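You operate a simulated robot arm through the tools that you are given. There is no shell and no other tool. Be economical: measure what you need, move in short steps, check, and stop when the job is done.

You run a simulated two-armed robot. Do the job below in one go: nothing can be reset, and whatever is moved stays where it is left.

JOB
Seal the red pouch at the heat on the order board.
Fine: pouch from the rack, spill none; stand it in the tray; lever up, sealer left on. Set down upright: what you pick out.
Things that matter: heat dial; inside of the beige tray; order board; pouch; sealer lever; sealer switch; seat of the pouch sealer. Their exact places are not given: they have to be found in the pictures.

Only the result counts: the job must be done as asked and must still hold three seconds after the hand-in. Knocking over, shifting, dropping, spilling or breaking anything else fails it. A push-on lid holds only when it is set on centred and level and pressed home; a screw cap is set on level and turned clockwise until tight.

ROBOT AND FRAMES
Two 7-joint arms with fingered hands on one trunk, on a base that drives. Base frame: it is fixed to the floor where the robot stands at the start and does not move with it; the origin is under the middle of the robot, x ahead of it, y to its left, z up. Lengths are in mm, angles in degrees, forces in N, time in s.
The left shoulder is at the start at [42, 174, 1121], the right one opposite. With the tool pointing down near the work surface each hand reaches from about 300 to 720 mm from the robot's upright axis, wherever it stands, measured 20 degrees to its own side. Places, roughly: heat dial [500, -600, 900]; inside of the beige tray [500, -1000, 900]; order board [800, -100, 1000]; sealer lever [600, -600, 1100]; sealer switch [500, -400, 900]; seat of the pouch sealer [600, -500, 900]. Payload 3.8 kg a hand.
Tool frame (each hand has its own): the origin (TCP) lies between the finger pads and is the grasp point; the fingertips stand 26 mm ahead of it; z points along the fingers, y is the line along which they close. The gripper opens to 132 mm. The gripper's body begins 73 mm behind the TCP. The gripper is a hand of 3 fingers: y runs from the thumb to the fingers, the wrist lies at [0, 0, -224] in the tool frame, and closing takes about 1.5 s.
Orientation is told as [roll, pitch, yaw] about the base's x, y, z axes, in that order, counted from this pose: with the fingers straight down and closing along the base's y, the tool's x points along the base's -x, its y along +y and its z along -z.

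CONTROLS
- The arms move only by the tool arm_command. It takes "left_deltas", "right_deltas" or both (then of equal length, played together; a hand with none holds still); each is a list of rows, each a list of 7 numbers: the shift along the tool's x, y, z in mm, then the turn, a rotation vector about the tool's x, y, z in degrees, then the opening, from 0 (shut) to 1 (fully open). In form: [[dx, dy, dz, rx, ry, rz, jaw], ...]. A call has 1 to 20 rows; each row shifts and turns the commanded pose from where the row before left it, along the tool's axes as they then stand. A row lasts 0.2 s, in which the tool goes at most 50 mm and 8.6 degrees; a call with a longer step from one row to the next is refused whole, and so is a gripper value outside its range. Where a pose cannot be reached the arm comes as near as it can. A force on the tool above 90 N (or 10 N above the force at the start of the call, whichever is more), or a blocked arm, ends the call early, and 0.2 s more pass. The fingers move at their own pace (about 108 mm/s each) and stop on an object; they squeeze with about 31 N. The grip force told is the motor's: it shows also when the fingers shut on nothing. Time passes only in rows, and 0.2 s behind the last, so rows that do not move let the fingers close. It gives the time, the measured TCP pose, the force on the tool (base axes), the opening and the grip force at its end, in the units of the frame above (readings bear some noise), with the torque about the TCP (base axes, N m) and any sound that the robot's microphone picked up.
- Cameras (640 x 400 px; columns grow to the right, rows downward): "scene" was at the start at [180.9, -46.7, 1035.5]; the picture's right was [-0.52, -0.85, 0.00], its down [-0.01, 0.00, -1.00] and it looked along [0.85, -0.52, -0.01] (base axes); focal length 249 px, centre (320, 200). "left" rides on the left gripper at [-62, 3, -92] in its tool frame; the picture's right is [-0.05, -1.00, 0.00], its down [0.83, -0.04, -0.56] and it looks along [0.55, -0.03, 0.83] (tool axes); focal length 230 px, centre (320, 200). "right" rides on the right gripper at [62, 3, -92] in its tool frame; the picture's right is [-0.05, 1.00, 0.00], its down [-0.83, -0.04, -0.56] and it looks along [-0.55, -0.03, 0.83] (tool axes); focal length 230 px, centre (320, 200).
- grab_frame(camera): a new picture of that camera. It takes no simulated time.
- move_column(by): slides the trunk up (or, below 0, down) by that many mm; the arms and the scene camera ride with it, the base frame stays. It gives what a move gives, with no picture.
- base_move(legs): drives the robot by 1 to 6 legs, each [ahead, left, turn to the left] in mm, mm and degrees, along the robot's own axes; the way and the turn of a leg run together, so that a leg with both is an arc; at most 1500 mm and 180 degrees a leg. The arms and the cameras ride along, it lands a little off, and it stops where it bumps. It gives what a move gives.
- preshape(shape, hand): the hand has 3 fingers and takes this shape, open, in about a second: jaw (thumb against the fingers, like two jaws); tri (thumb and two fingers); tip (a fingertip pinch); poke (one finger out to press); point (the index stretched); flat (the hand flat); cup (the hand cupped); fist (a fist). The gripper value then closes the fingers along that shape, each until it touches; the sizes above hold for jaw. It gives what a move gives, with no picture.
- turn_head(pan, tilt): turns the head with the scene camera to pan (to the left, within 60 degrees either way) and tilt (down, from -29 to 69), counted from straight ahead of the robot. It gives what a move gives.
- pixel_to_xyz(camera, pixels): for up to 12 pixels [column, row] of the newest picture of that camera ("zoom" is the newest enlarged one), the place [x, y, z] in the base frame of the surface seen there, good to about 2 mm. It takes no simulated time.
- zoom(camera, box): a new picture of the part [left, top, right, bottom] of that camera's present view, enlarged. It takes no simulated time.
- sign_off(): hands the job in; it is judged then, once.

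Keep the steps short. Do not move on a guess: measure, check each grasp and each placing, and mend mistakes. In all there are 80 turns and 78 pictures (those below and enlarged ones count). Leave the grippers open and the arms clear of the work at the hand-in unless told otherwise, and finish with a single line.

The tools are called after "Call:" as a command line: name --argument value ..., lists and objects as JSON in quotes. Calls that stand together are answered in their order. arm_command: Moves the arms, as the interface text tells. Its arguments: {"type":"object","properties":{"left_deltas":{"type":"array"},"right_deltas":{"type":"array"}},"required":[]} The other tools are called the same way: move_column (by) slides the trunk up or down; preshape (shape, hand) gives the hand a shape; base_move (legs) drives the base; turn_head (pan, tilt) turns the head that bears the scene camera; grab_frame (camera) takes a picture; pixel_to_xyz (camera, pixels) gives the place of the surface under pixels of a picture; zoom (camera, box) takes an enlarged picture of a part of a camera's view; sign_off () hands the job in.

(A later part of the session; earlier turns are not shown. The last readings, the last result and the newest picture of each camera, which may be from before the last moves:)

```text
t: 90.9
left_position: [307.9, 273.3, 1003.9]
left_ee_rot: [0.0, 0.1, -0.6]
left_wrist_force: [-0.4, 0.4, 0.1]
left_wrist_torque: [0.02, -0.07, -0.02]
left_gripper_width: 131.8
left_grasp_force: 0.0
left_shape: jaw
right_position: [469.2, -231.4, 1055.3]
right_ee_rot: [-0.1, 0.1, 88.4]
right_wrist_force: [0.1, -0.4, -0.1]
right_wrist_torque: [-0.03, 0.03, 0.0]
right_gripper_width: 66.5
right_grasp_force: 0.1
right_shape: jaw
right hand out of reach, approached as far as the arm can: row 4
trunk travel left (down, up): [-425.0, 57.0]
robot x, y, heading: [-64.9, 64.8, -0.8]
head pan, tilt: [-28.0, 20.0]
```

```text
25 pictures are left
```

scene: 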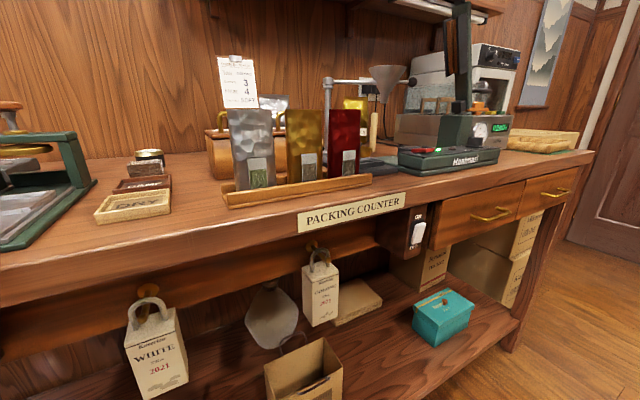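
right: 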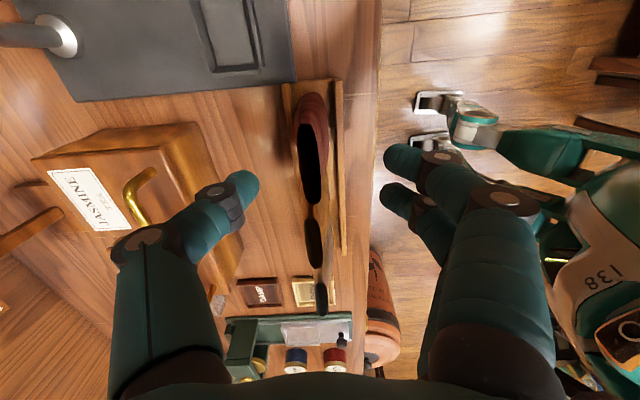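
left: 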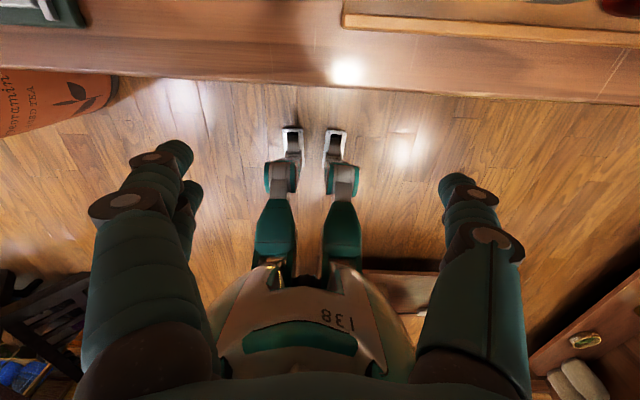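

Call:
pixel_to_xyz --camera "right" --pixels '[[300, 150], [325, 150], [311, 124], [315, 200], [298, 170], [324, 175], [310, 100], [318, 220], [160, 160], [205, 150]]'

Call:
base_move --legs '[[0, 80, 0]]'

```text
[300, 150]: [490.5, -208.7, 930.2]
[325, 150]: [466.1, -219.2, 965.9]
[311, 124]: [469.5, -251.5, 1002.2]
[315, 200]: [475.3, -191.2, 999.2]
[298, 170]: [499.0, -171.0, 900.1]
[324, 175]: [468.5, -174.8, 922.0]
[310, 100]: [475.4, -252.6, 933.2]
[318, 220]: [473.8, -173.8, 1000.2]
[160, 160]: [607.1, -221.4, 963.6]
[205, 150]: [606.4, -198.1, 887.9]
```

```text
t: 92.3
left_position: [307.6, 353.3, 1003.4]
left_ee_rot: [0.1, 0.0, -0.6]
left_wrist_force: [-0.2, -0.9, 0.4]
left_wrist_torque: [0.02, -0.01, -0.01]
left_gripper_width: 131.8
left_grasp_force: 0.0
left_shape: jaw
right_position: [468.2, -152.2, 1056.0]
right_ee_rot: [-0.2, 0.1, 88.4]
right_wrist_force: [1.3, 0.1, -0.8]
right_wrist_torque: [0.0, 0.0, -0.02]
right_gripper_width: 66.8
right_grasp_force: 0.0
right_shape: jaw
trunk travel left (down, up): [-425.0, 57.0]
robot x, y, heading: [-65.6, 143.7, -0.6]
head pan, tilt: [-28.0, 20.0]
```

Opening centre ≈(476,-221). Shift there, square the yaw, and lower to TCP z≈980 around the pouch.

Call:
arm_command --right_deltas '[[34.5, -4, 0, 0, 0, -1.6, 0.5], [34.5, -4, 0, 0, 0, 0, 0.5], [0, 0, 0, 0, 0, 0, 0.5]]'

Call:
arm_command --right_deltas '[[0, 0, 25, 0, 0, 0, 0.5], [0, 0, 25, 0, 0, 0, 0.5], [0, 0, 26, 0, 0, 0, 0.5], [0, 0, 0, 0, 0, 0, 0.5]]'

Call:
grab_frame --camera "right"

```text
t: 93.1
left_position: [308.1, 352.4, 1003.6]
left_ee_rot: [0.1, 0.0, -0.6]
left_wrist_force: [-0.3, -0.7, -0.4]
left_wrist_torque: [0.02, 0.02, 0.0]
left_gripper_width: 132.0
left_grasp_force: 0.0
left_shape: jaw
right_position: [474.8, -222.5, 1053.8]
right_ee_rot: [-0.2, 0.1, 89.9]
right_wrist_force: [0.7, 0.3, -0.2]
right_wrist_torque: [-0.03, 0.03, 0.0]
right_gripper_width: 66.4
right_grasp_force: 0.2
right_shape: jaw
trunk travel left (down, up): [-425.0, 57.0]
robot x, y, heading: [-64.3, 137.8, -0.4]
head pan, tilt: [-28.0, 20.0]
```

```text
t: 94.1
left_position: [308.9, 351.7, 1003.4]
left_ee_rot: [0.1, 0.0, -0.6]
left_wrist_force: [0.3, 0.1, 0.2]
left_wrist_torque: [0.01, 0.02, 0.05]
left_gripper_width: 132.0
left_grasp_force: 0.0
left_shape: jaw
right_position: [475.0, -220.9, 980.5]
right_ee_rot: [-0.1, 0.2, 89.9]
right_wrist_force: [-0.3, -1.2, 0.1]
right_wrist_torque: [-0.01, -0.01, -0.02]
right_gripper_width: 66.4
right_grasp_force: 0.0
right_shape: jaw
trunk travel left (down, up): [-425.0, 57.0]
robot x, y, heading: [-67.8, 143.1, -0.5]
head pan, tilt: [-28.0, 20.0]
```

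```text
24 pictures are left
```

right: 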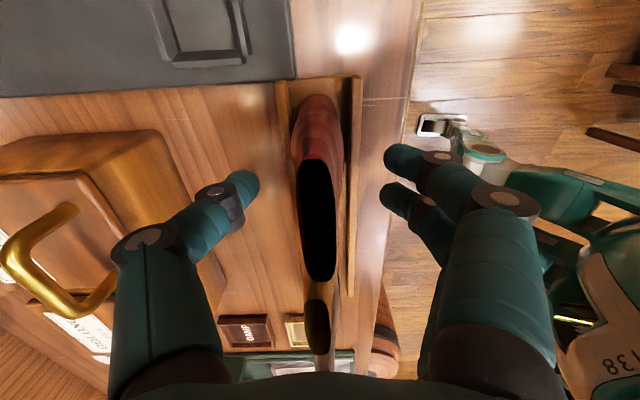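

Pouch is centred between fingers. Close, then lift gently.

Call:
arm_command --right_deltas '[[0, 0, 0, 0, 0, 0, 0.25], [0, 0, 0, 0, 0, 0, 0.1], [0, 0, 0, 0, 0, 0, 0.05], [0, 0, 0, 0, 0, 0, 0.05], [0, 0, 0, 0, 0, 0, 0.05], [0, 0, 0, 0, 0, 0, 0.05]]'

Call:
arm_command --right_deltas '[[0, 0, -10, 0, 0, 0, 0.05], [0, 0, -20, 0, 0, 0, 0.05], [0, 0, -25, 0, 0, 0, 0.05], [0, 0, -25, 0, 0, 0, 0.05], [0, 0, 0, 0, 0, 0, 0.05]]'

Call:
grab_frame --camera "scene"

```text
t: 95.5
left_position: [308.3, 353.0, 1004.0]
left_ee_rot: [0.0, 0.0, -0.6]
left_wrist_force: [-0.2, 0.4, -0.5]
left_wrist_torque: [-0.02, 0.01, -0.01]
left_gripper_width: 131.8
left_grasp_force: 0.1
left_shape: jaw
right_position: [474.7, -221.8, 978.6]
right_ee_rot: [-0.1, 0.1, 89.8]
right_wrist_force: [-0.1, 0.4, 0.9]
right_wrist_torque: [0.02, 0.0, 0.01]
right_gripper_width: 18.0
right_grasp_force: 30.9
right_shape: jaw
trunk travel left (down, up): [-425.0, 57.0]
robot x, y, heading: [-65.0, 144.5, -0.6]
head pan, tilt: [-28.0, 20.0]
```

```text
t: 96.7
left_position: [307.5, 352.2, 1002.7]
left_ee_rot: [-0.1, 0.0, -0.6]
left_wrist_force: [0.1, 0.4, -0.9]
left_wrist_torque: [-0.06, 0.02, -0.01]
left_gripper_width: 131.8
left_grasp_force: 0.0
left_shape: jaw
right_position: [476.0, -221.1, 1058.9]
right_ee_rot: [-0.1, 0.1, 89.9]
right_wrist_force: [0.6, -0.9, -0.4]
right_wrist_torque: [0.01, 0.01, -0.02]
right_gripper_width: 17.8
right_grasp_force: 30.9
right_shape: jaw
trunk travel left (down, up): [-425.0, 57.0]
robot x, y, heading: [-63.7, 141.6, -0.6]
head pan, tilt: [-28.0, 20.0]
```

```text
23 pictures are left
```

scene: 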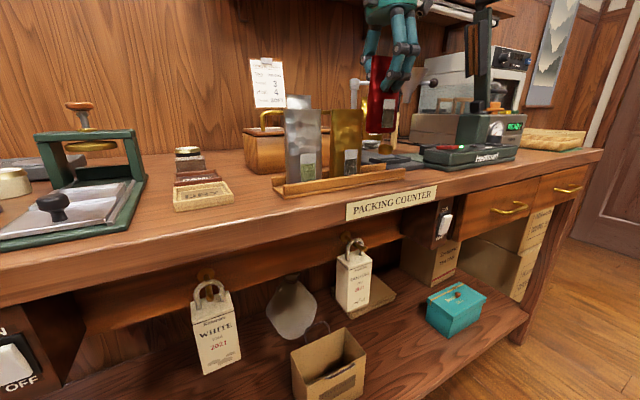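

Pouch held upright, rack undisturbed. Drive back, right 278, and ahead again to come before the seat.

Call:
base_move --legs '[[-90, 0, 0], [0, -278, 0]]'

Call:
turn_head --pan -35 --tilt 8

Call:
grab_frame --camera "scene"

Call:
grab_frame --camera "right"

```text
t: 100.4
left_position: [216.9, 77.4, 1003.4]
left_ee_rot: [0.0, 0.0, -0.8]
left_wrist_force: [0.1, -0.6, 0.3]
left_wrist_torque: [0.0, 0.03, 0.04]
left_gripper_width: 131.6
left_grasp_force: 0.0
left_shape: jaw
right_position: [381.9, -496.1, 1058.3]
right_ee_rot: [-0.1, 0.1, 89.7]
right_wrist_force: [0.1, 0.3, 0.0]
right_wrist_torque: [-0.01, 0.02, 0.0]
right_gripper_width: 18.1
right_grasp_force: 31.3
right_shape: jaw
trunk travel left (down, up): [-425.0, 57.0]
robot x, y, heading: [-161.5, -133.8, -0.9]
head pan, tilt: [-28.0, 20.0]
```

```text
t: 101.1
left_position: [217.0, 77.5, 1002.7]
left_ee_rot: [0.0, 0.0, -0.9]
left_wrist_force: [-0.5, -0.2, 0.2]
left_wrist_torque: [-0.02, 0.0, -0.01]
left_gripper_width: 131.9
left_grasp_force: 0.0
left_shape: jaw
right_position: [381.7, -495.3, 1058.8]
right_ee_rot: [-0.1, 0.0, 89.7]
right_wrist_force: [-0.7, 0.6, -0.2]
right_wrist_torque: [-0.01, 0.0, -0.02]
right_gripper_width: 18.0
right_grasp_force: 31.1
right_shape: jaw
trunk travel left (down, up): [-425.0, 57.0]
robot x, y, heading: [-155.0, -130.5, -0.7]
head pan, tilt: [-35.0, 8.0]
```

```text
22 pictures are left
```

scene: 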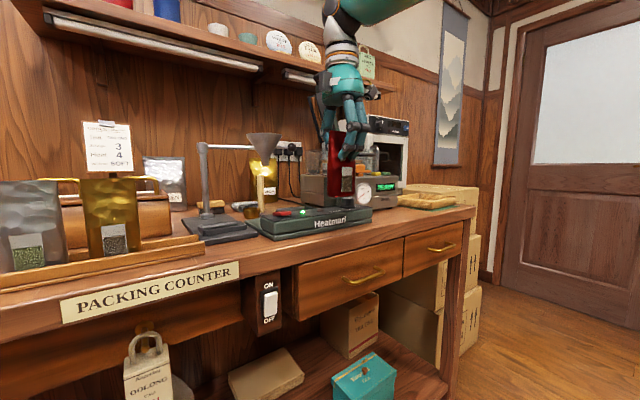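

```text
21 pictures are left
```

right: 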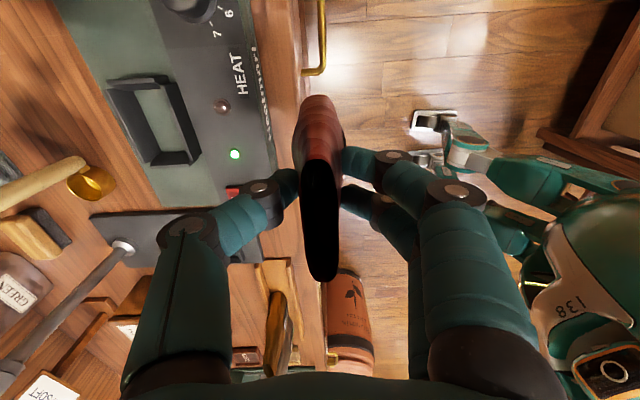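

Call:
pixel_to_xyz --camera "right" --pixels '[[113, 88], [163, 80], [197, 153], [146, 163], [137, 85], [180, 115], [170, 158], [125, 125], [155, 115], [165, 130], [150, 100]]'

Call:
zoom --camera "scene" --box '[280, 70, 420, 220]'

Call:
pixel_to_xyz --camera "scene" --pixels '[[342, 196], [332, 196], [350, 203], [341, 170], [330, 135]]'

```text
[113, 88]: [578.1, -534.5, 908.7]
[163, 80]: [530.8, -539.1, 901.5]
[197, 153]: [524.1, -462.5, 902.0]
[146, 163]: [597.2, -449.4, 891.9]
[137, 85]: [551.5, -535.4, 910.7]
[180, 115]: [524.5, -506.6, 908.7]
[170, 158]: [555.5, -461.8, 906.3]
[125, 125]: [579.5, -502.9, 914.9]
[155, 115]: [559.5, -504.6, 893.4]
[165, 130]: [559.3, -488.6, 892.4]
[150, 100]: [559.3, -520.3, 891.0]
```

```text
2.67 times, centred on (350, 145) of scene
```

zoom: 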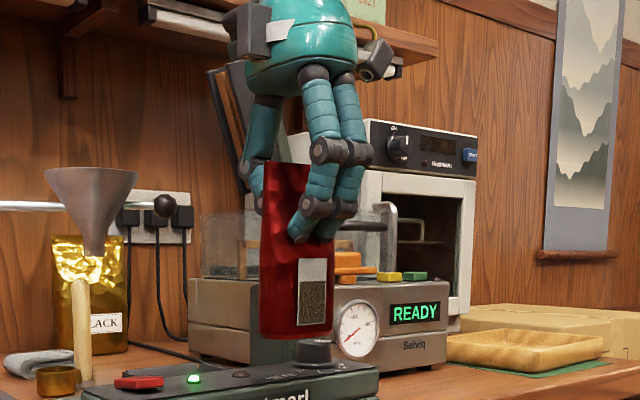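

```text
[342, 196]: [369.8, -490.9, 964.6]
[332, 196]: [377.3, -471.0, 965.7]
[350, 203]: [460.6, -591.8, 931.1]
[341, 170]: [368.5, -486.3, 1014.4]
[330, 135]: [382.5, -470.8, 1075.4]
```

Trough centre ≈(552,-499), floor z≈892, walls 914; pouch bottom is ~97 below the TCP. To keep the wrist camera away from the raised jaw I come in 12 mm left and lower (z 1034), then shift when low.

Call:
arm_command --right_deltas '[[-5, 0, 12, 0, 0, 0, 0.05], [-5, 0, 12, 0, 0, 0, 0.05], [0, 0, 0, 0, 0, 0, 0.05]]'

Call:
base_move --legs '[[165, 0, 0]]'

Call:
grab_frame --camera "right"

```text
t: 101.9
left_position: [216.4, 78.1, 1003.3]
left_ee_rot: [-0.1, 0.0, -0.8]
left_wrist_force: [-0.6, 0.2, 0.0]
left_wrist_torque: [0.01, -0.01, -0.02]
left_gripper_width: 132.0
left_grasp_force: 0.0
left_shape: jaw
right_position: [383.3, -484.7, 1033.6]
right_ee_rot: [-0.1, 0.1, 89.7]
right_wrist_force: [0.4, -0.1, -0.4]
right_wrist_torque: [-0.01, 0.01, 0.01]
right_gripper_width: 18.2
right_grasp_force: 31.7
right_shape: jaw
trunk travel left (down, up): [-425.0, 57.0]
robot x, y, heading: [-158.2, -130.2, -0.8]
head pan, tilt: [-35.0, 8.0]
```

```text
t: 103.4
left_position: [369.7, 75.6, 1002.9]
left_ee_rot: [-0.1, 0.2, -0.9]
left_wrist_force: [-0.5, 0.7, 0.2]
left_wrist_torque: [-0.01, -0.05, 0.0]
left_gripper_width: 131.8
left_grasp_force: 0.1
left_shape: jaw
right_position: [527.3, -486.8, 1030.5]
right_ee_rot: [1.8, -0.3, 88.1]
right_wrist_force: [-3.4, 1.6, -0.2]
right_wrist_torque: [-0.18, -0.35, -0.19]
right_gripper_width: 18.2
right_grasp_force: 31.1
right_shape: jaw
trunk travel left (down, up): [-425.0, 57.0]
robot x, y, heading: [-6.3, -135.6, -1.1]
head pan, tilt: [-35.0, 8.0]
stopped in leg 1: the force on the tool passed its limit at 101 N (the readings are from after the stop); the commanded pose is now the measured one
```

```text
19 pictures are left
```

right: 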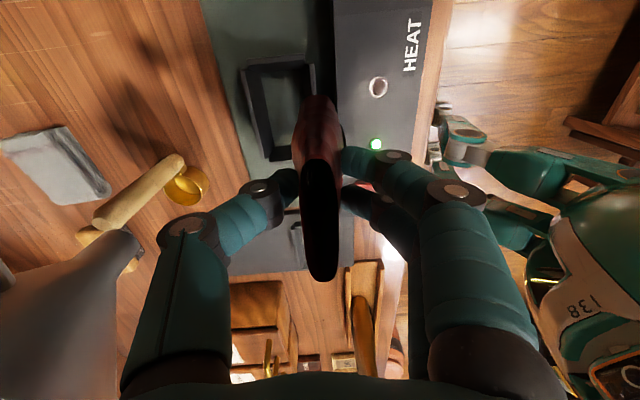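

Something blocked the hand at x≈527. Look.

Call:
zoom --camera "scene" --box '[220, 20, 540, 240]'

```text
1.82 times, centred on (380, 130) of scene
```

zoom: 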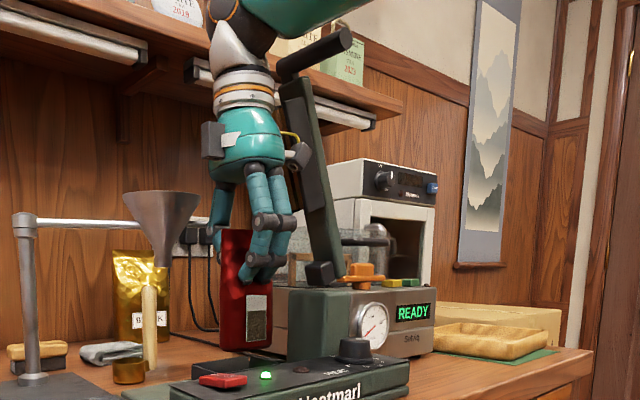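

The wrist-camera pod hit the raised jaw. I back off 40 mm, lean the wrist ~7° toward +y (pouch bottom swings −y, pod moves clear), and shift to y≈−478.

Call:
arm_command --right_deltas '[[0, 20, 0, 0, 0, 0, 0.05], [-4, 20, -1, 0, 4.4, 0, 0.05], [-4, 0, -1, 0, 4.4, -1.9, 0.05], [0, 0, 0, 0, 0, 0, 0.05]]'

Call:
zoom --camera "scene" --box '[220, 20, 540, 240]'

```text
t: 104.4
left_position: [370.0, 75.1, 1003.4]
left_ee_rot: [0.0, 0.1, -0.9]
left_wrist_force: [0.4, 0.6, -0.4]
left_wrist_torque: [0.04, -0.02, 0.02]
left_gripper_width: 132.1
left_grasp_force: 0.0
left_shape: jaw
right_position: [490.6, -478.0, 1033.2]
right_ee_rot: [1.9, 8.5, 90.5]
right_wrist_force: [0.1, -0.2, -0.7]
right_wrist_torque: [-0.04, -0.04, 0.0]
right_gripper_width: 17.9
right_grasp_force: 30.9
right_shape: jaw
trunk travel left (down, up): [-425.0, 57.0]
robot x, y, heading: [-3.8, -133.4, -0.9]
head pan, tilt: [-35.0, 8.0]
```

```text
1.82 times, centred on (380, 130) of scene
```

zoom: 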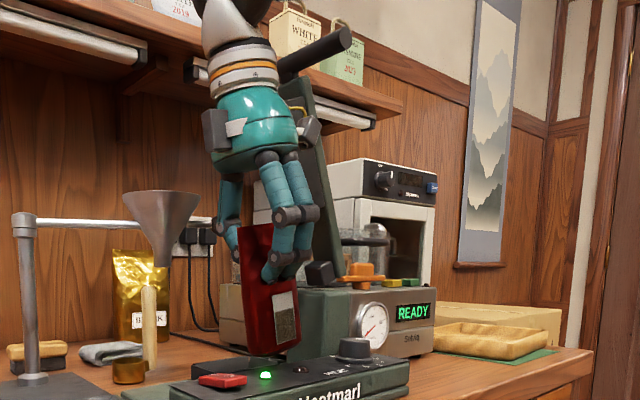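

Leaning as wished; pouch steady. Move forward to x≈552 in small steps.

Call:
arm_command --right_deltas '[[0, -15, 0, 1.9, 0, 0, 0.05], [0, -15, 0, 0, 0, 0, 0.05], [0, -15, 0, 0, 0, 0, 0.05], [0, -16, 0, 0, 0, 0, 0.05], [0, 0, 0, 0, 0, 0, 0.05]]'

Call:
grab_frame --camera "right"

```text
t: 105.6
left_position: [370.3, 75.1, 1002.6]
left_ee_rot: [0.1, 0.1, -0.8]
left_wrist_force: [-0.1, -0.4, -0.6]
left_wrist_torque: [0.0, 0.0, 0.03]
left_gripper_width: 132.2
left_grasp_force: 0.0
left_shape: jaw
right_position: [534.9, -477.1, 1035.4]
right_ee_rot: [0.0, 8.5, 90.4]
right_wrist_force: [0.1, 0.6, -1.5]
right_wrist_torque: [-0.01, -0.02, 0.01]
right_gripper_width: 18.0
right_grasp_force: 31.3
right_shape: jaw
right hand out of reach, approached as far as the arm can: row 4
trunk travel left (down, up): [-425.0, 57.0]
robot x, y, heading: [-5.8, -136.9, -0.8]
head pan, tilt: [-35.0, 8.0]
```

```text
16 pictures are left
```

right: 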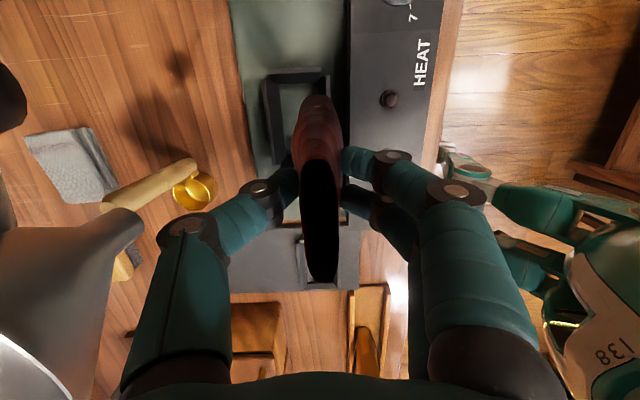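

Arm limit at x=535; drive the base 17 mm ahead.

Call:
base_move --legs '[[18, 0, 0]]'

Call:
arm_command --right_deltas '[[5, 0, 1, 0, 0, 0, 0.05], [-1.5, 0, 9.5, 0, 0, 0, 0.05], [0, 0, 0, 0, 0, 0, 0.05]]'

Call:
grab_frame --camera "right"

```text
t: 106.3
left_position: [386.6, 75.4, 1003.1]
left_ee_rot: [0.0, 0.0, -0.8]
left_wrist_force: [-0.5, -0.4, 0.2]
left_wrist_torque: [0.0, -0.02, 0.02]
left_gripper_width: 132.1
left_grasp_force: 0.0
left_shape: jaw
right_position: [551.3, -477.6, 1036.2]
right_ee_rot: [-0.1, 8.4, 90.4]
right_wrist_force: [-0.4, -0.1, -1.2]
right_wrist_torque: [0.02, 0.01, 0.0]
right_gripper_width: 18.1
right_grasp_force: 30.7
right_shape: jaw
trunk travel left (down, up): [-425.0, 57.0]
robot x, y, heading: [12.5, -133.6, -1.0]
head pan, tilt: [-35.0, 8.0]
```

```text
t: 107.2
left_position: [386.9, 75.2, 1002.4]
left_ee_rot: [-0.1, 0.0, -0.8]
left_wrist_force: [0.3, 0.2, 0.1]
left_wrist_torque: [-0.03, 0.02, 0.02]
left_gripper_width: 132.0
left_grasp_force: 0.1
left_shape: jaw
right_position: [551.0, -482.4, 1025.2]
right_ee_rot: [-0.1, 8.4, 90.4]
right_wrist_force: [0.5, 0.0, -1.1]
right_wrist_torque: [0.04, -0.01, -0.01]
right_gripper_width: 18.0
right_grasp_force: 30.9
right_shape: jaw
trunk travel left (down, up): [-425.0, 57.0]
robot x, y, heading: [13.5, -134.5, -0.5]
head pan, tilt: [-35.0, 8.0]
```

```text
15 pictures are left
```

right: 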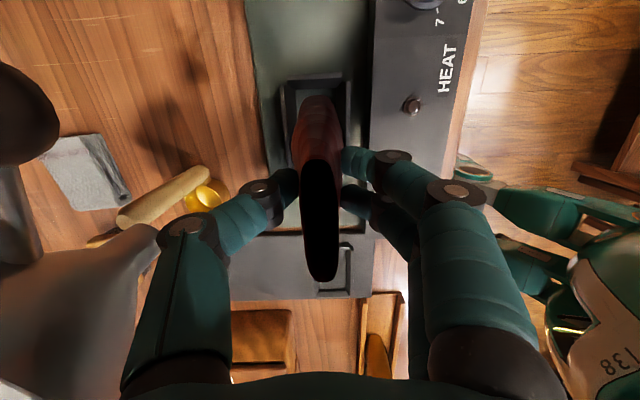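

Call:
pixel_to_xyz --camera "right" --pixels '[[318, 99], [318, 92], [318, 84], [305, 110], [292, 130], [290, 95], [346, 95], [349, 130]]'

```text
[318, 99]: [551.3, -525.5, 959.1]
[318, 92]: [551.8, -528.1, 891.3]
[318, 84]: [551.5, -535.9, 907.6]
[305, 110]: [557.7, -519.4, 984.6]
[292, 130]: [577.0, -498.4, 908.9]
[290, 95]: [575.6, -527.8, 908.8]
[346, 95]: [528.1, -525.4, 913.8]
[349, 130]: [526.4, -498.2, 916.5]
```

Pouch bottom is within the trough outline on all sides. Lower vertically 30 mm.

Call:
arm_command --right_deltas '[[-0.9, 0, 5.9, 0, 0, 0, 0.05], [-0.9, 0, 5.9, 0, 0, 0, 0.05], [-0.9, 0, 5.9, 0, 0, 0, 0.05], [-0.9, 0, 5.9, 0, 0, 0, 0.05], [-0.6, 0, 4, 0, 0, 0, 0.05], [0, 0, 0, 0, 0, 0, 0.05]]'

Call:
zoom --camera "scene" --box '[240, 60, 440, 240]'

```text
t: 108.5
left_position: [387.5, 75.3, 1002.8]
left_ee_rot: [0.1, 0.1, -0.8]
left_wrist_force: [-0.2, -0.3, -0.3]
left_wrist_torque: [-0.01, -0.04, 0.0]
left_gripper_width: 131.6
left_grasp_force: 0.0
left_shape: jaw
right_position: [551.8, -483.1, 997.7]
right_ee_rot: [0.0, 8.4, 90.4]
right_wrist_force: [0.1, 1.0, -0.7]
right_wrist_torque: [0.02, 0.01, -0.02]
right_gripper_width: 18.0
right_grasp_force: 30.7
right_shape: jaw
trunk travel left (down, up): [-425.0, 57.0]
robot x, y, heading: [13.4, -137.5, -0.9]
head pan, tilt: [-35.0, 8.0]
```

```text
2.22 times, centred on (340, 150) of scene
```

zoom: 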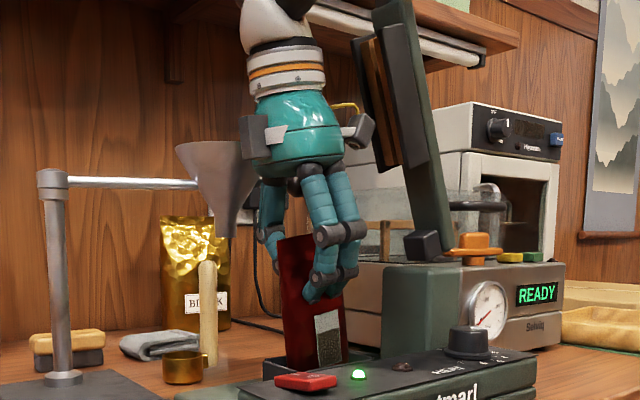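

No contact yet. Straighten 4° about the pouch bottom, then lower in small steps to contact.

Call:
arm_command --right_deltas '[[3.4, 0, 0, 0, -2, 0, 0.05], [3.4, 0, 0, 0, -2, 0, 0.05], [-0.2, 0, 3, 0, 0, 0, 0.05], [-0.1, 0, 2, 0, 0, 0, 0.05], [0, 0, 0, 0, 0, 0, 0.05]]'

```text
t: 109.8
left_position: [386.5, 74.1, 1002.5]
left_ee_rot: [0.0, 0.1, -0.8]
left_wrist_force: [0.0, 0.0, 0.3]
left_wrist_torque: [-0.02, 0.02, -0.04]
left_gripper_width: 131.9
left_grasp_force: 0.2
left_shape: jaw
right_position: [551.3, -489.0, 993.5]
right_ee_rot: [0.1, 4.4, 90.4]
right_wrist_force: [0.4, 0.0, 0.1]
right_wrist_torque: [0.0, -0.01, 0.04]
right_gripper_width: 17.8
right_grasp_force: 31.4
right_shape: jaw
trunk travel left (down, up): [-425.0, 57.0]
robot x, y, heading: [12.9, -134.6, -0.9]
head pan, tilt: [-35.0, 8.0]
```

Call:
arm_command --right_deltas '[[-0.1, 0, 2, 0, 0, 0, 0.05], [-0.1, 0, 2, 0, 0, 0, 0.05], [0, 0, 0, 0, 0, 0, 0.05]]'

Call:
arm_command --right_deltas '[[-0.1, 0, 2, 0, 0, 0, 0.05], [0, 0, 0, 0, 0, 0, 0.05]]'

```text
t: 110.5
left_position: [386.8, 75.0, 1002.8]
left_ee_rot: [0.0, 0.1, -0.7]
left_wrist_force: [0.2, 0.3, 0.9]
left_wrist_torque: [-0.04, 0.01, -0.02]
left_gripper_width: 131.8
left_grasp_force: 0.0
left_shape: jaw
right_position: [553.2, -489.1, 988.5]
right_ee_rot: [0.0, 4.3, 90.4]
right_wrist_force: [0.1, -0.3, 0.4]
right_wrist_torque: [0.01, -0.01, -0.01]
right_gripper_width: 17.8
right_grasp_force: 31.3
right_shape: jaw
trunk travel left (down, up): [-425.0, 57.0]
robot x, y, heading: [15.9, -133.9, -1.0]
head pan, tilt: [-35.0, 8.0]
```

```text
t: 111.2
left_position: [386.4, 75.7, 1002.7]
left_ee_rot: [-0.1, 0.0, -0.7]
left_wrist_force: [0.3, 0.0, 0.4]
left_wrist_torque: [0.01, -0.02, -0.02]
left_gripper_width: 131.7
left_grasp_force: 0.2
left_shape: jaw
right_position: [551.7, -488.5, 987.0]
right_ee_rot: [-0.1, 4.4, 90.5]
right_wrist_force: [0.3, -1.7, 3.2]
right_wrist_torque: [-0.02, 0.02, 0.05]
right_gripper_width: 18.0
right_grasp_force: 30.8
right_shape: jaw
trunk travel left (down, up): [-425.0, 57.0]
robot x, y, heading: [12.2, -134.4, -0.8]
head pan, tilt: [-35.0, 8.0]
```

Contact felt. Straighten 2.4° more, open, and retreat up and to +y (away from the jaw).

Call:
arm_command --right_deltas '[[4, 0, 0, 0, -2.4, 0, 0.05], [0, 0, 0, 0, 0, 0, 0.15], [0, 0, 0, 0, 0, 0, 0.3], [0, 0, 0, 0, 0, 0, 0.45], [0, 0, 0, 0, 0, 0, 0.45], [0, 0, 0, 0, 0, 0, 0.45]]'

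Call:
grab_frame --camera "right"

```text
t: 112.5
left_position: [386.7, 75.1, 1002.9]
left_ee_rot: [0.0, 0.0, -0.8]
left_wrist_force: [0.1, 0.9, 0.4]
left_wrist_torque: [-0.02, 0.04, -0.01]
left_gripper_width: 131.9
left_grasp_force: 0.1
left_shape: jaw
right_position: [553.0, -492.7, 987.4]
right_ee_rot: [-0.1, 2.0, 90.4]
right_wrist_force: [0.8, -1.1, -1.1]
right_wrist_torque: [0.01, 0.0, 0.02]
right_gripper_width: 59.0
right_grasp_force: 0.0
right_shape: jaw
trunk travel left (down, up): [-425.0, 57.0]
robot x, y, heading: [17.5, -133.0, -0.9]
head pan, tilt: [-35.0, 8.0]
```

```text
13 pictures are left
```

right: 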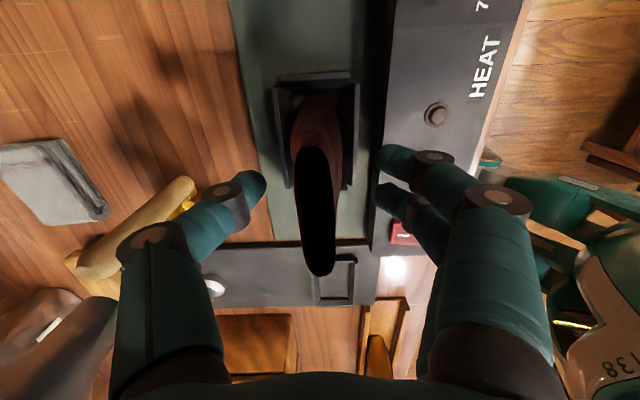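

Pouch stands in the trough. Retreat up/left, then straight back.

Call:
arm_command --right_deltas '[[-8, 0, -25, 0, 0, 0, 0.5], [-8, 0, -25, 0, 0, 0, 0.5], [-8, 0, -25, 0, 0, 0, 0.5], [-8, 0, -20, 0, 0, 0, 0.5], [0, 40, 0, 0, 0, 0, 0.5], [0, 40, 0, 0, 0, 0, 0.5], [0, 40, 0, 0, 0, 0, 0.5], [0, 40, 0, 0, 0, 0, 0.3], [0, 0, 0, 0, 0, 0, 0.05], [0, 0, 0, 0, 0, 0, 0.05]]'

Call:
zoom --camera "scene" --box '[240, 20, 480, 240]'

```text
t: 114.8
left_position: [387.4, 74.7, 1003.6]
left_ee_rot: [0.0, 0.0, -0.8]
left_wrist_force: [0.5, -0.2, 0.6]
left_wrist_torque: [0.01, 0.01, -0.05]
left_gripper_width: 131.9
left_grasp_force: 0.0
left_shape: jaw
right_position: [390.7, -458.2, 1080.2]
right_ee_rot: [0.0, 2.0, 90.3]
right_wrist_force: [0.4, -0.2, 0.0]
right_wrist_torque: [0.0, 0.03, 0.0]
right_gripper_width: 7.1
right_grasp_force: 0.1
right_shape: jaw
trunk travel left (down, up): [-425.0, 57.0]
robot x, y, heading: [11.6, -133.4, -0.8]
head pan, tilt: [-35.0, 8.0]
```

```text
1.82 times, centred on (360, 130) of scene
```

zoom: 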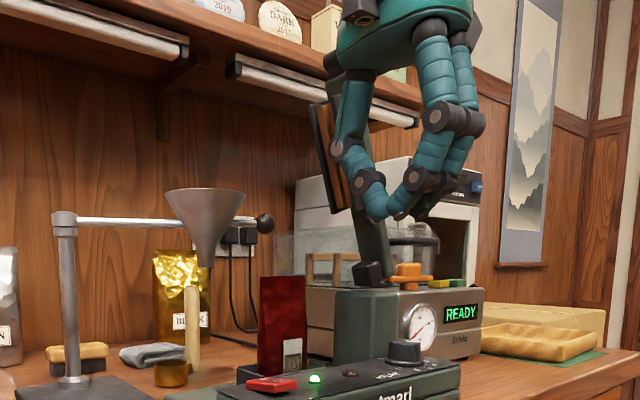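

Pouch stands upright in the seat. Next the lever: reorient the right hand to yaw 0 with 30° tilt while rising, in free space in front.

Call:
arm_command --right_deltas '[[0, 0, -10, 0, 0, 8.2, 0.05], [0, 0, -10, 0, 0, 8.2, 0.05], [0, 0, -10, 0, 0, 8.2, 0.05], [0, 0, -10, 0, 0, 8.2, 0.05], [0, 0, -10, 0, 0, 8.2, 0.05], [0, 0, -10, 0, 0, 8.2, 0.05], [0, 0, -10, 0, 0, 8.2, 0.05], [0, 0, -10, 0, 0, 8.2, 0.05], [0, 0, -10, 0, 0, 8.2, 0.05], [0, 0, -10, 0, 0, 8.2, 0.05], [0, 0, 0, 0, 0, 8.3, 0.05], [0, 0, 0, 0, -7.5, 0, 0.05], [0, 0, 0, 0, -7.5, 0, 0.05], [0, 0, 0, 0, -7.5, 0, 0.05], [0, 0, 0, 0, -7.5, 0, 0.05], [0, 0, 0, 0, 0, 0, 0.05]]'

Call:
base_move --legs '[[0, 40, 0.9]]'

```text
t: 118.2
left_position: [387.1, 75.9, 1003.1]
left_ee_rot: [0.0, 0.1, -0.9]
left_wrist_force: [-0.1, -0.2, 0.6]
left_wrist_torque: [-0.04, 0.02, 0.03]
left_gripper_width: 131.9
left_grasp_force: 0.0
left_shape: jaw
right_position: [393.5, -455.7, 1181.3]
right_ee_rot: [-2.2, -30.0, 1.3]
right_wrist_force: [0.9, -0.1, 0.3]
right_wrist_torque: [-0.01, -0.03, -0.01]
right_gripper_width: 6.8
right_grasp_force: 0.1
right_shape: jaw
trunk travel left (down, up): [-425.0, 57.0]
robot x, y, heading: [17.0, -135.2, -0.4]
head pan, tilt: [-35.0, 8.0]
```

```text
t: 119.2
left_position: [384.1, 120.2, 1003.3]
left_ee_rot: [0.0, 0.0, 0.1]
left_wrist_force: [-0.2, -0.5, -0.4]
left_wrist_torque: [-0.02, 0.03, 0.0]
left_gripper_width: 131.9
left_grasp_force: 0.1
left_shape: jaw
right_position: [397.3, -409.7, 1181.4]
right_ee_rot: [-2.4, -30.0, 2.2]
right_wrist_force: [-1.5, 0.2, 0.0]
right_wrist_torque: [0.0, 0.0, -0.03]
right_gripper_width: 6.8
right_grasp_force: 0.1
right_shape: jaw
trunk travel left (down, up): [-425.0, 57.0]
robot x, y, heading: [16.0, -96.1, 0.2]
head pan, tilt: [-35.0, 8.0]
```

Call:
arm_command --right_deltas '[[-6.9, -38, -12, 0, 0, 0, 0.05], [-6.9, -38, -12, 0, 0, 0, 0.05], [-6.9, -38, -12, 0, 0, 0, 0.05], [-6.9, -38, -12, 0, 0, 0, 0.05], [-6.9, -38, -12, 0, 0, 0, 0.05], [0, 0, 0, 0, 0, 0, 0.05]]'

Call:
arm_command --right_deltas '[[-27.4, -3, 15.8, 0, 0, 0, 0.05], [-27.4, -3, 15.8, 0, 0, 0, 0.05], [-27.4, -3, 15.8, 0, 0, 0, 0.05], [0, 0, 0, 0, 0, 0, 0.05]]'

Call:
zoom --camera "scene" --box '[280, 0, 520, 200]'

```text
t: 120.6
left_position: [384.0, 121.5, 1002.2]
left_ee_rot: [0.0, 0.1, 0.1]
left_wrist_force: [0.5, -0.1, -0.4]
left_wrist_torque: [0.01, 0.02, 0.0]
left_gripper_width: 132.0
left_grasp_force: 0.0
left_shape: jaw
right_position: [400.8, -599.3, 1258.8]
right_ee_rot: [-2.3, -29.9, 2.2]
right_wrist_force: [0.8, -1.1, -0.4]
right_wrist_torque: [0.04, 0.04, 0.03]
right_gripper_width: 7.1
right_grasp_force: 0.1
right_shape: jaw
trunk travel left (down, up): [-425.0, 57.0]
robot x, y, heading: [10.0, -94.8, 0.3]
head pan, tilt: [-35.0, 8.0]
```

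```text
t: 121.6
left_position: [383.4, 121.3, 1002.6]
left_ee_rot: [0.0, -0.1, 0.1]
left_wrist_force: [0.6, 0.3, 0.9]
left_wrist_torque: [0.03, 0.01, 0.01]
left_gripper_width: 131.9
left_grasp_force: 0.1
left_shape: jaw
right_position: [494.7, -606.6, 1257.7]
right_ee_rot: [-2.3, -30.2, 2.2]
right_wrist_force: [0.1, -0.3, -0.4]
right_wrist_torque: [-0.01, -0.02, 0.0]
right_gripper_width: 6.8
right_grasp_force: 0.0
right_shape: jaw
trunk travel left (down, up): [-425.0, 57.0]
robot x, y, heading: [15.2, -95.8, 0.3]
head pan, tilt: [-35.0, 8.0]
```

```text
2.00 times, centred on (400, 100) of scene
```

zoom: 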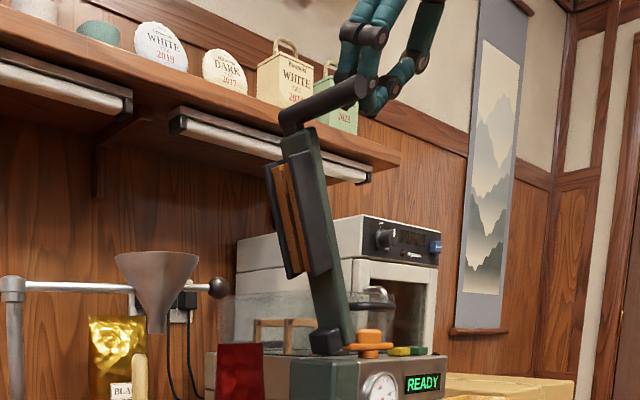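

Fingers are right of the handle, slightly below its axis. Push it along the arc down to ~30°.

Call:
arm_command --right_deltas '[[4.5, 10, 7.8, 0, 0, 0, 0.05], [1.1, 10.5, 2, 0, 0, 0, 0.05], [1.1, 10.5, 2, 0, 0, 0, 0.05], [1.1, 10.5, 2, 0, 0, 0, 0.05], [1.1, 10.5, 2, 0, 0, 0, 0.05], [3.25, 13, 5.6, 0, 0, 0, 0.05], [3.25, 13, 5.6, 0, 0, 0, 0.05], [3.25, 13, 5.6, 0, 0, 0, 0.05], [3.25, 13, 5.6, 0, 0, 0, 0.05], [0, 0, 0, 0, 0, 0, 0.05]]'

Call:
zoom --camera "scene" --box '[280, 0, 520, 200]'

```text
t: 123.8
left_position: [384.9, 121.0, 1003.0]
left_ee_rot: [0.0, 0.1, 0.0]
left_wrist_force: [0.2, 0.4, -0.5]
left_wrist_torque: [0.0, 0.01, -0.01]
left_gripper_width: 131.8
left_grasp_force: 0.0
left_shape: jaw
right_position: [494.6, -503.0, 1208.8]
right_ee_rot: [-2.3, -30.0, 2.2]
right_wrist_force: [0.6, -0.2, 0.4]
right_wrist_torque: [0.0, -0.01, 0.03]
right_gripper_width: 6.8
right_grasp_force: 0.0
right_shape: jaw
trunk travel left (down, up): [-425.0, 57.0]
robot x, y, heading: [9.9, -96.9, 0.3]
head pan, tilt: [-35.0, 8.0]
```

```text
2.00 times, centred on (400, 100) of scene
```

zoom: 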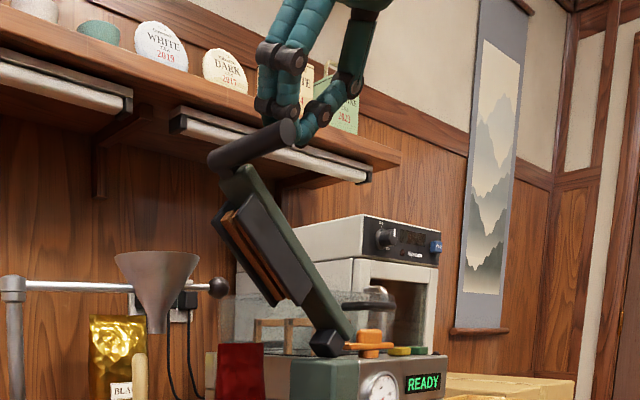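

Lever follows nicely with low force. Continue to ~15°.

Call:
arm_command --right_deltas '[[4.5, 10.75, 7.8, 0, 0, 0, 0.05], [4.5, 10.75, 7.8, 0, 0, 0, 0.05], [4.5, 10.75, 7.8, 0, 0, 0, 0.05], [4.5, 10.75, 7.8, 0, 0, 0, 0.05], [6.5, 7.25, 11.3, 0, 0, 0, 0.05], [6.5, 7.25, 11.3, 0, 0, 0, 0.05], [6.5, 7.25, 11.3, 0, 0, 0, 0.05], [6.5, 7.25, 11.3, 0, 0, 0, 0.05], [0, 0, 0, 0, 0, 0, 0.05]]'

Call:
zoom --camera "scene" --box '[240, 20, 480, 220]'

```text
t: 125.8
left_position: [384.1, 121.0, 1002.9]
left_ee_rot: [0.0, 0.1, 0.1]
left_wrist_force: [0.3, -0.6, -0.5]
left_wrist_torque: [0.02, -0.01, -0.04]
left_gripper_width: 132.1
left_grasp_force: 0.0
left_shape: jaw
right_position: [493.8, -434.6, 1118.6]
right_ee_rot: [-2.2, -30.1, 2.2]
right_wrist_force: [-0.7, 0.5, 0.0]
right_wrist_torque: [0.0, 0.01, 0.02]
right_gripper_width: 6.9
right_grasp_force: 0.0
right_shape: jaw
trunk travel left (down, up): [-425.0, 57.0]
robot x, y, heading: [15.7, -93.2, 0.2]
head pan, tilt: [-35.0, 8.0]
```

```text
2.00 times, centred on (360, 120) of scene
```

zoom: 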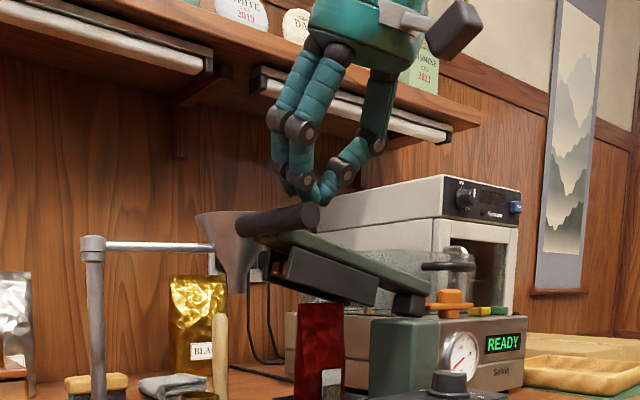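

Jaw nears the pouch top. Press on downward slowly.

Call:
arm_command --right_deltas '[[4.5, 3.5, 7.8, 0, 0, 0, 0.05], [4.5, 3.5, 7.8, 0, 0, 0, 0.05], [4.5, 3.5, 7.8, 0, 0, 0, 0.05], [4.5, 3, 7.8, 0, 0, 0, 0.05], [2.5, 1, 4.3, 0, 0, 0, 0.05], [2.5, 1, 4.3, 0, 0, 0, 0.05], [2.5, 0, 4.3, 0, 0, 0, 0.05], [0, 0, 0, 0, 0, 0, 0.05]]'

Call:
zoom --camera "scene" --box '[240, 40, 480, 240]'

```text
t: 127.6
left_position: [383.5, 119.8, 1003.5]
left_ee_rot: [0.0, 0.1, 0.0]
left_wrist_force: [0.4, 0.4, 0.7]
left_wrist_torque: [-0.03, 0.0, -0.01]
left_gripper_width: 131.9
left_grasp_force: 0.1
left_shape: jaw
right_position: [492.8, -419.8, 1068.8]
right_ee_rot: [-2.4, -30.0, 2.2]
right_wrist_force: [-0.3, -0.2, 0.3]
right_wrist_torque: [-0.01, 0.01, -0.01]
right_gripper_width: 7.0
right_grasp_force: 0.0
right_shape: jaw
trunk travel left (down, up): [-425.0, 57.0]
robot x, y, heading: [15.1, -94.6, 0.2]
head pan, tilt: [-35.0, 8.0]
```

```text
2.00 times, centred on (360, 140) of scene
```

zoom: 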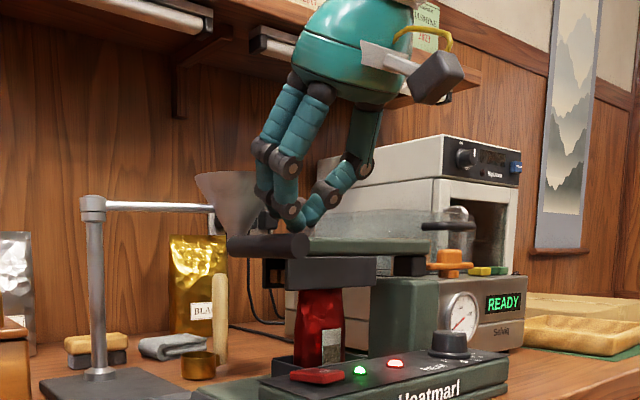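

Jaw is down on the pouch and the second LED is lit red: sealing. Hold and wait for it to go out / a sound.

Call:
arm_command --right_deltas '[[0, 0, 0, 0, 0, 0, 0.05], [0, 0, 0, 0, 0, 0, 0.05], [0, 0, 0, 0, 0, 0, 0.05], [0, 0, 0, 0, 0, 0, 0.05], [0, 0, 0, 0, 0, 0, 0.05], [0, 0, 0, 0, 0, 0, 0.05], [0, 0, 0, 0, 0, 0, 0.05], [0, 0, 0, 0, 0, 0, 0.05], [0, 0, 0, 0, 0, 0, 0.05], [0, 0, 0, 0, 0, 0, 0.05]]'

Call:
zoom --camera "scene" --box '[340, 190, 500, 240]'

```text
t: 129.8
left_position: [383.8, 121.4, 1002.4]
left_ee_rot: [0.0, 0.1, 0.2]
left_wrist_force: [0.1, -0.3, 0.2]
left_wrist_torque: [-0.03, -0.01, 0.0]
left_gripper_width: 132.0
left_grasp_force: 0.1
left_shape: jaw
right_position: [493.1, -419.6, 1069.2]
right_ee_rot: [-2.3, -30.1, 2.1]
right_wrist_force: [0.2, 1.4, -0.5]
right_wrist_torque: [-0.01, -0.01, 0.04]
right_gripper_width: 6.7
right_grasp_force: 0.0
right_shape: jaw
trunk travel left (down, up): [-425.0, 57.0]
robot x, y, heading: [14.0, -95.0, 0.2]
head pan, tilt: [-35.0, 8.0]
```

```text
4.00 times, centred on (420, 215) of scene
```

zoom: 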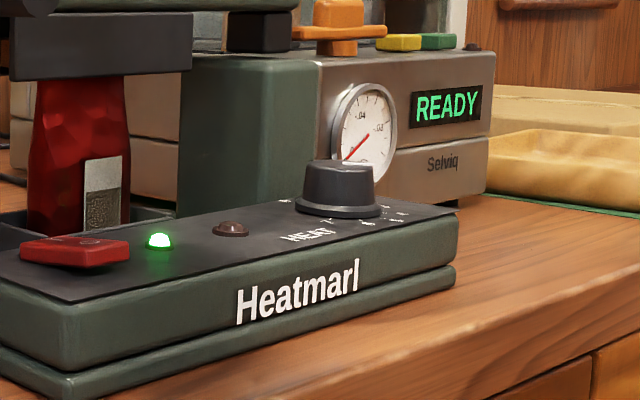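

Red LED is out: the seal is done. Now raise the lever: lift the hand off, open the fingers above the handle and look.

Call:
arm_command --right_deltas '[[-10, 0, -17.3, 0, 0, 0, 0.1], [-10, 0, -17.3, 0, 0, 0, 0.5], [0, 0, 0, 0, 0, 0, 0.5], [0, 0, 0, 0, 0, 0, 0.5]]'

Call:
grab_frame --camera "right"

```text
t: 130.8
left_position: [384.5, 121.0, 1003.6]
left_ee_rot: [0.0, 0.1, 0.0]
left_wrist_force: [-0.2, 0.3, 0.8]
left_wrist_torque: [0.0, -0.04, -0.01]
left_gripper_width: 131.8
left_grasp_force: 0.1
left_shape: jaw
right_position: [494.2, -420.5, 1106.1]
right_ee_rot: [-2.4, -30.1, 2.2]
right_wrist_force: [-0.4, -0.7, 0.0]
right_wrist_torque: [-0.05, -0.02, 0.03]
right_gripper_width: 65.2
right_grasp_force: 0.1
right_shape: jaw
trunk travel left (down, up): [-425.0, 57.0]
robot x, y, heading: [10.8, -95.2, 0.2]
head pan, tilt: [-35.0, 8.0]
```

```text
6 pictures are left
```

right: 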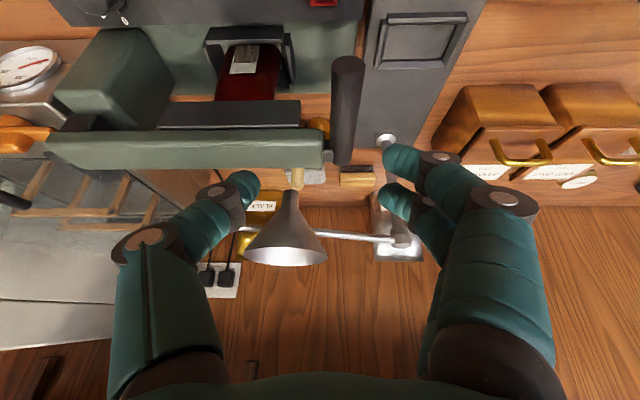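

Call:
pixel_to_xyz --camera "right" --pixels '[[348, 65], [345, 100], [342, 150], [280, 145], [285, 200], [315, 145], [335, 100], [358, 100], [230, 115]]'

```text
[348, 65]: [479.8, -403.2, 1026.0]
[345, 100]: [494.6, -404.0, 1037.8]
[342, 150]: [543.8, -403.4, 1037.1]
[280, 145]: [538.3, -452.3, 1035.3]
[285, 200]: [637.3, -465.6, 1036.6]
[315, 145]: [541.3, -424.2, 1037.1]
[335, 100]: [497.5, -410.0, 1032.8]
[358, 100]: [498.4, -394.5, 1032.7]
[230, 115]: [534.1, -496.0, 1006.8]
```

Handle axis at y≈−403, z≈1028, x 478–545. Straddle it: shift +17 in y, lower 74, and close.

Call:
arm_command --right_deltas '[[3.5, 17.5, -2, 0, 0, 0, 0.5], [12.3, 0, 21.4, 0, 0, 0, 0.5], [12.3, 0, 21.4, 0, 0, 0, 0.5], [12.3, 0, 21.4, 0, 0, 0, 0.5], [0, 0, 0, 0, 0, 0, 0.3], [0, 0, 0, 0, 0, 0, 0.05], [0, 0, 0, 0, 0, 0, 0.05], [0, 0, 0, 0, 0, 0, 0.05], [0, 0, 0, 0, 0, 0, 0.05]]'

```text
t: 132.8
left_position: [384.2, 121.0, 1001.5]
left_ee_rot: [0.0, 0.1, 0.0]
left_wrist_force: [-0.5, 0.0, 0.6]
left_wrist_torque: [0.0, 0.0, 0.0]
left_gripper_width: 131.8
left_grasp_force: 0.1
left_shape: jaw
right_position: [487.2, -404.1, 1033.1]
right_ee_rot: [-2.3, -30.0, 2.2]
right_wrist_force: [0.8, 0.3, -0.5]
right_wrist_torque: [-0.02, 0.02, 0.0]
right_gripper_width: 0.0
right_grasp_force: 31.1
right_shape: jaw
trunk travel left (down, up): [-425.0, 57.0]
robot x, y, heading: [13.7, -93.4, -0.2]
head pan, tilt: [-35.0, 8.0]
```

The tips closed under the handle (width 0, handle likely enclosed). Lift slowly along the arc, first part, and check.

Call:
arm_command --right_deltas '[[-8.7, -2.5, -15, 0, 0, 0, 0.05], [-8.7, -2.5, -15, 0, 0, 0, 0.05], [-8.1, -5, -14, 0, 0, 0, 0.05], [-8.1, -5, -14, 0, 0, 0, 0.05], [-7.7, -7.2, -13.3, 0, 0, 0, 0.05], [-7.7, -7.2, -13.3, 0, 0, 0, 0.05], [0, 0, 0, 0, 0, 0, 0.05]]'

Call:
zoom --camera "scene" --box '[240, 20, 480, 220]'

```text
t: 134.4
left_position: [385.0, 118.7, 1002.7]
left_ee_rot: [0.1, 0.2, 0.2]
left_wrist_force: [0.2, -0.5, 0.4]
left_wrist_torque: [-0.01, 0.01, 0.0]
left_gripper_width: 132.2
left_grasp_force: 0.0
left_shape: jaw
right_position: [489.4, -436.0, 1130.4]
right_ee_rot: [-2.3, -29.7, 1.9]
right_wrist_force: [-0.3, -20.8, -14.0]
right_wrist_torque: [0.62, -0.06, 0.07]
right_gripper_width: 0.1
right_grasp_force: 30.9
right_shape: jaw
trunk travel left (down, up): [-425.0, 57.0]
robot x, y, heading: [9.6, -96.1, 0.2]
head pan, tilt: [-35.0, 8.0]
```

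```text
2.00 times, centred on (360, 120) of scene
```

zoom: 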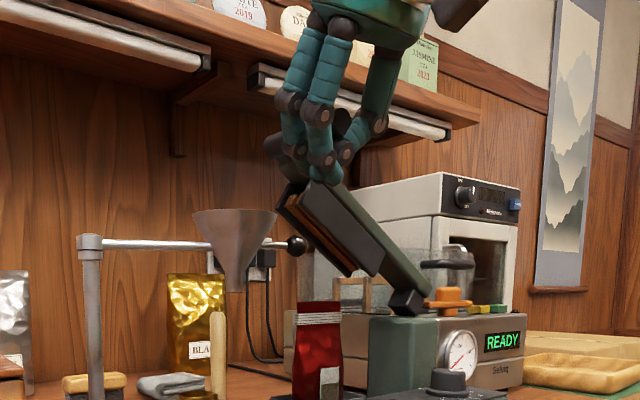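

Lever is rising in the hand and the pouch shows a seal band. Continue the arc to the top.

Call:
arm_command --right_deltas '[[-5.5, -13, -9.5, 0, 0, 0, 0.05], [-5.5, -13, -9.5, 0, 0, 0, 0.05], [-5, -14, -8.7, 0, 0, 0, 0.05], [-4.5, -14, -7.8, 0, 0, 0, 0.05], [-4, -14, -6.9, 0, 0, 0, 0.05], [-3.5, -14, -6, 0, 0, 0, 0.05], [-3.5, -14, -6, 0, 0, 0, 0.05], [0, 0, 0, 0, 0, 0, 0.05]]'

```text
t: 136.2
left_position: [384.7, 120.3, 1003.2]
left_ee_rot: [0.0, 0.0, 0.1]
left_wrist_force: [0.0, 1.0, 0.3]
left_wrist_torque: [0.0, 0.02, 0.01]
left_gripper_width: 132.1
left_grasp_force: 0.0
left_shape: jaw
right_position: [491.9, -524.1, 1200.2]
right_ee_rot: [-2.4, -30.1, 2.2]
right_wrist_force: [-0.2, -0.8, -1.0]
right_wrist_torque: [0.01, 0.01, 0.0]
right_gripper_width: 0.0
right_grasp_force: 31.0
right_shape: jaw
trunk travel left (down, up): [-425.0, 57.0]
robot x, y, heading: [10.9, -96.0, 0.1]
head pan, tilt: [-35.0, 8.0]
```

Call:
zoom --camera "scene" --box '[240, 0, 480, 200]'

```text
2.00 times, centred on (360, 100) of scene
5 turns are left
```

zoom: 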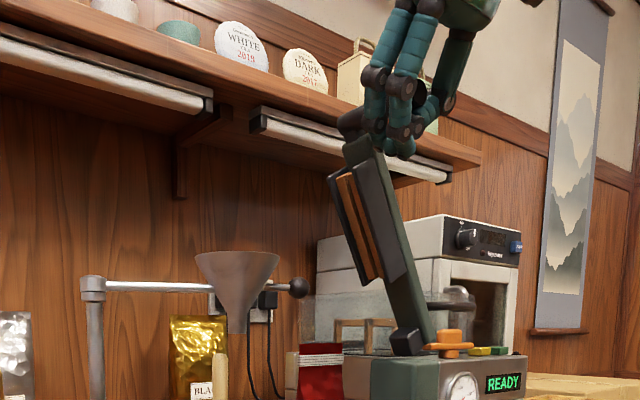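

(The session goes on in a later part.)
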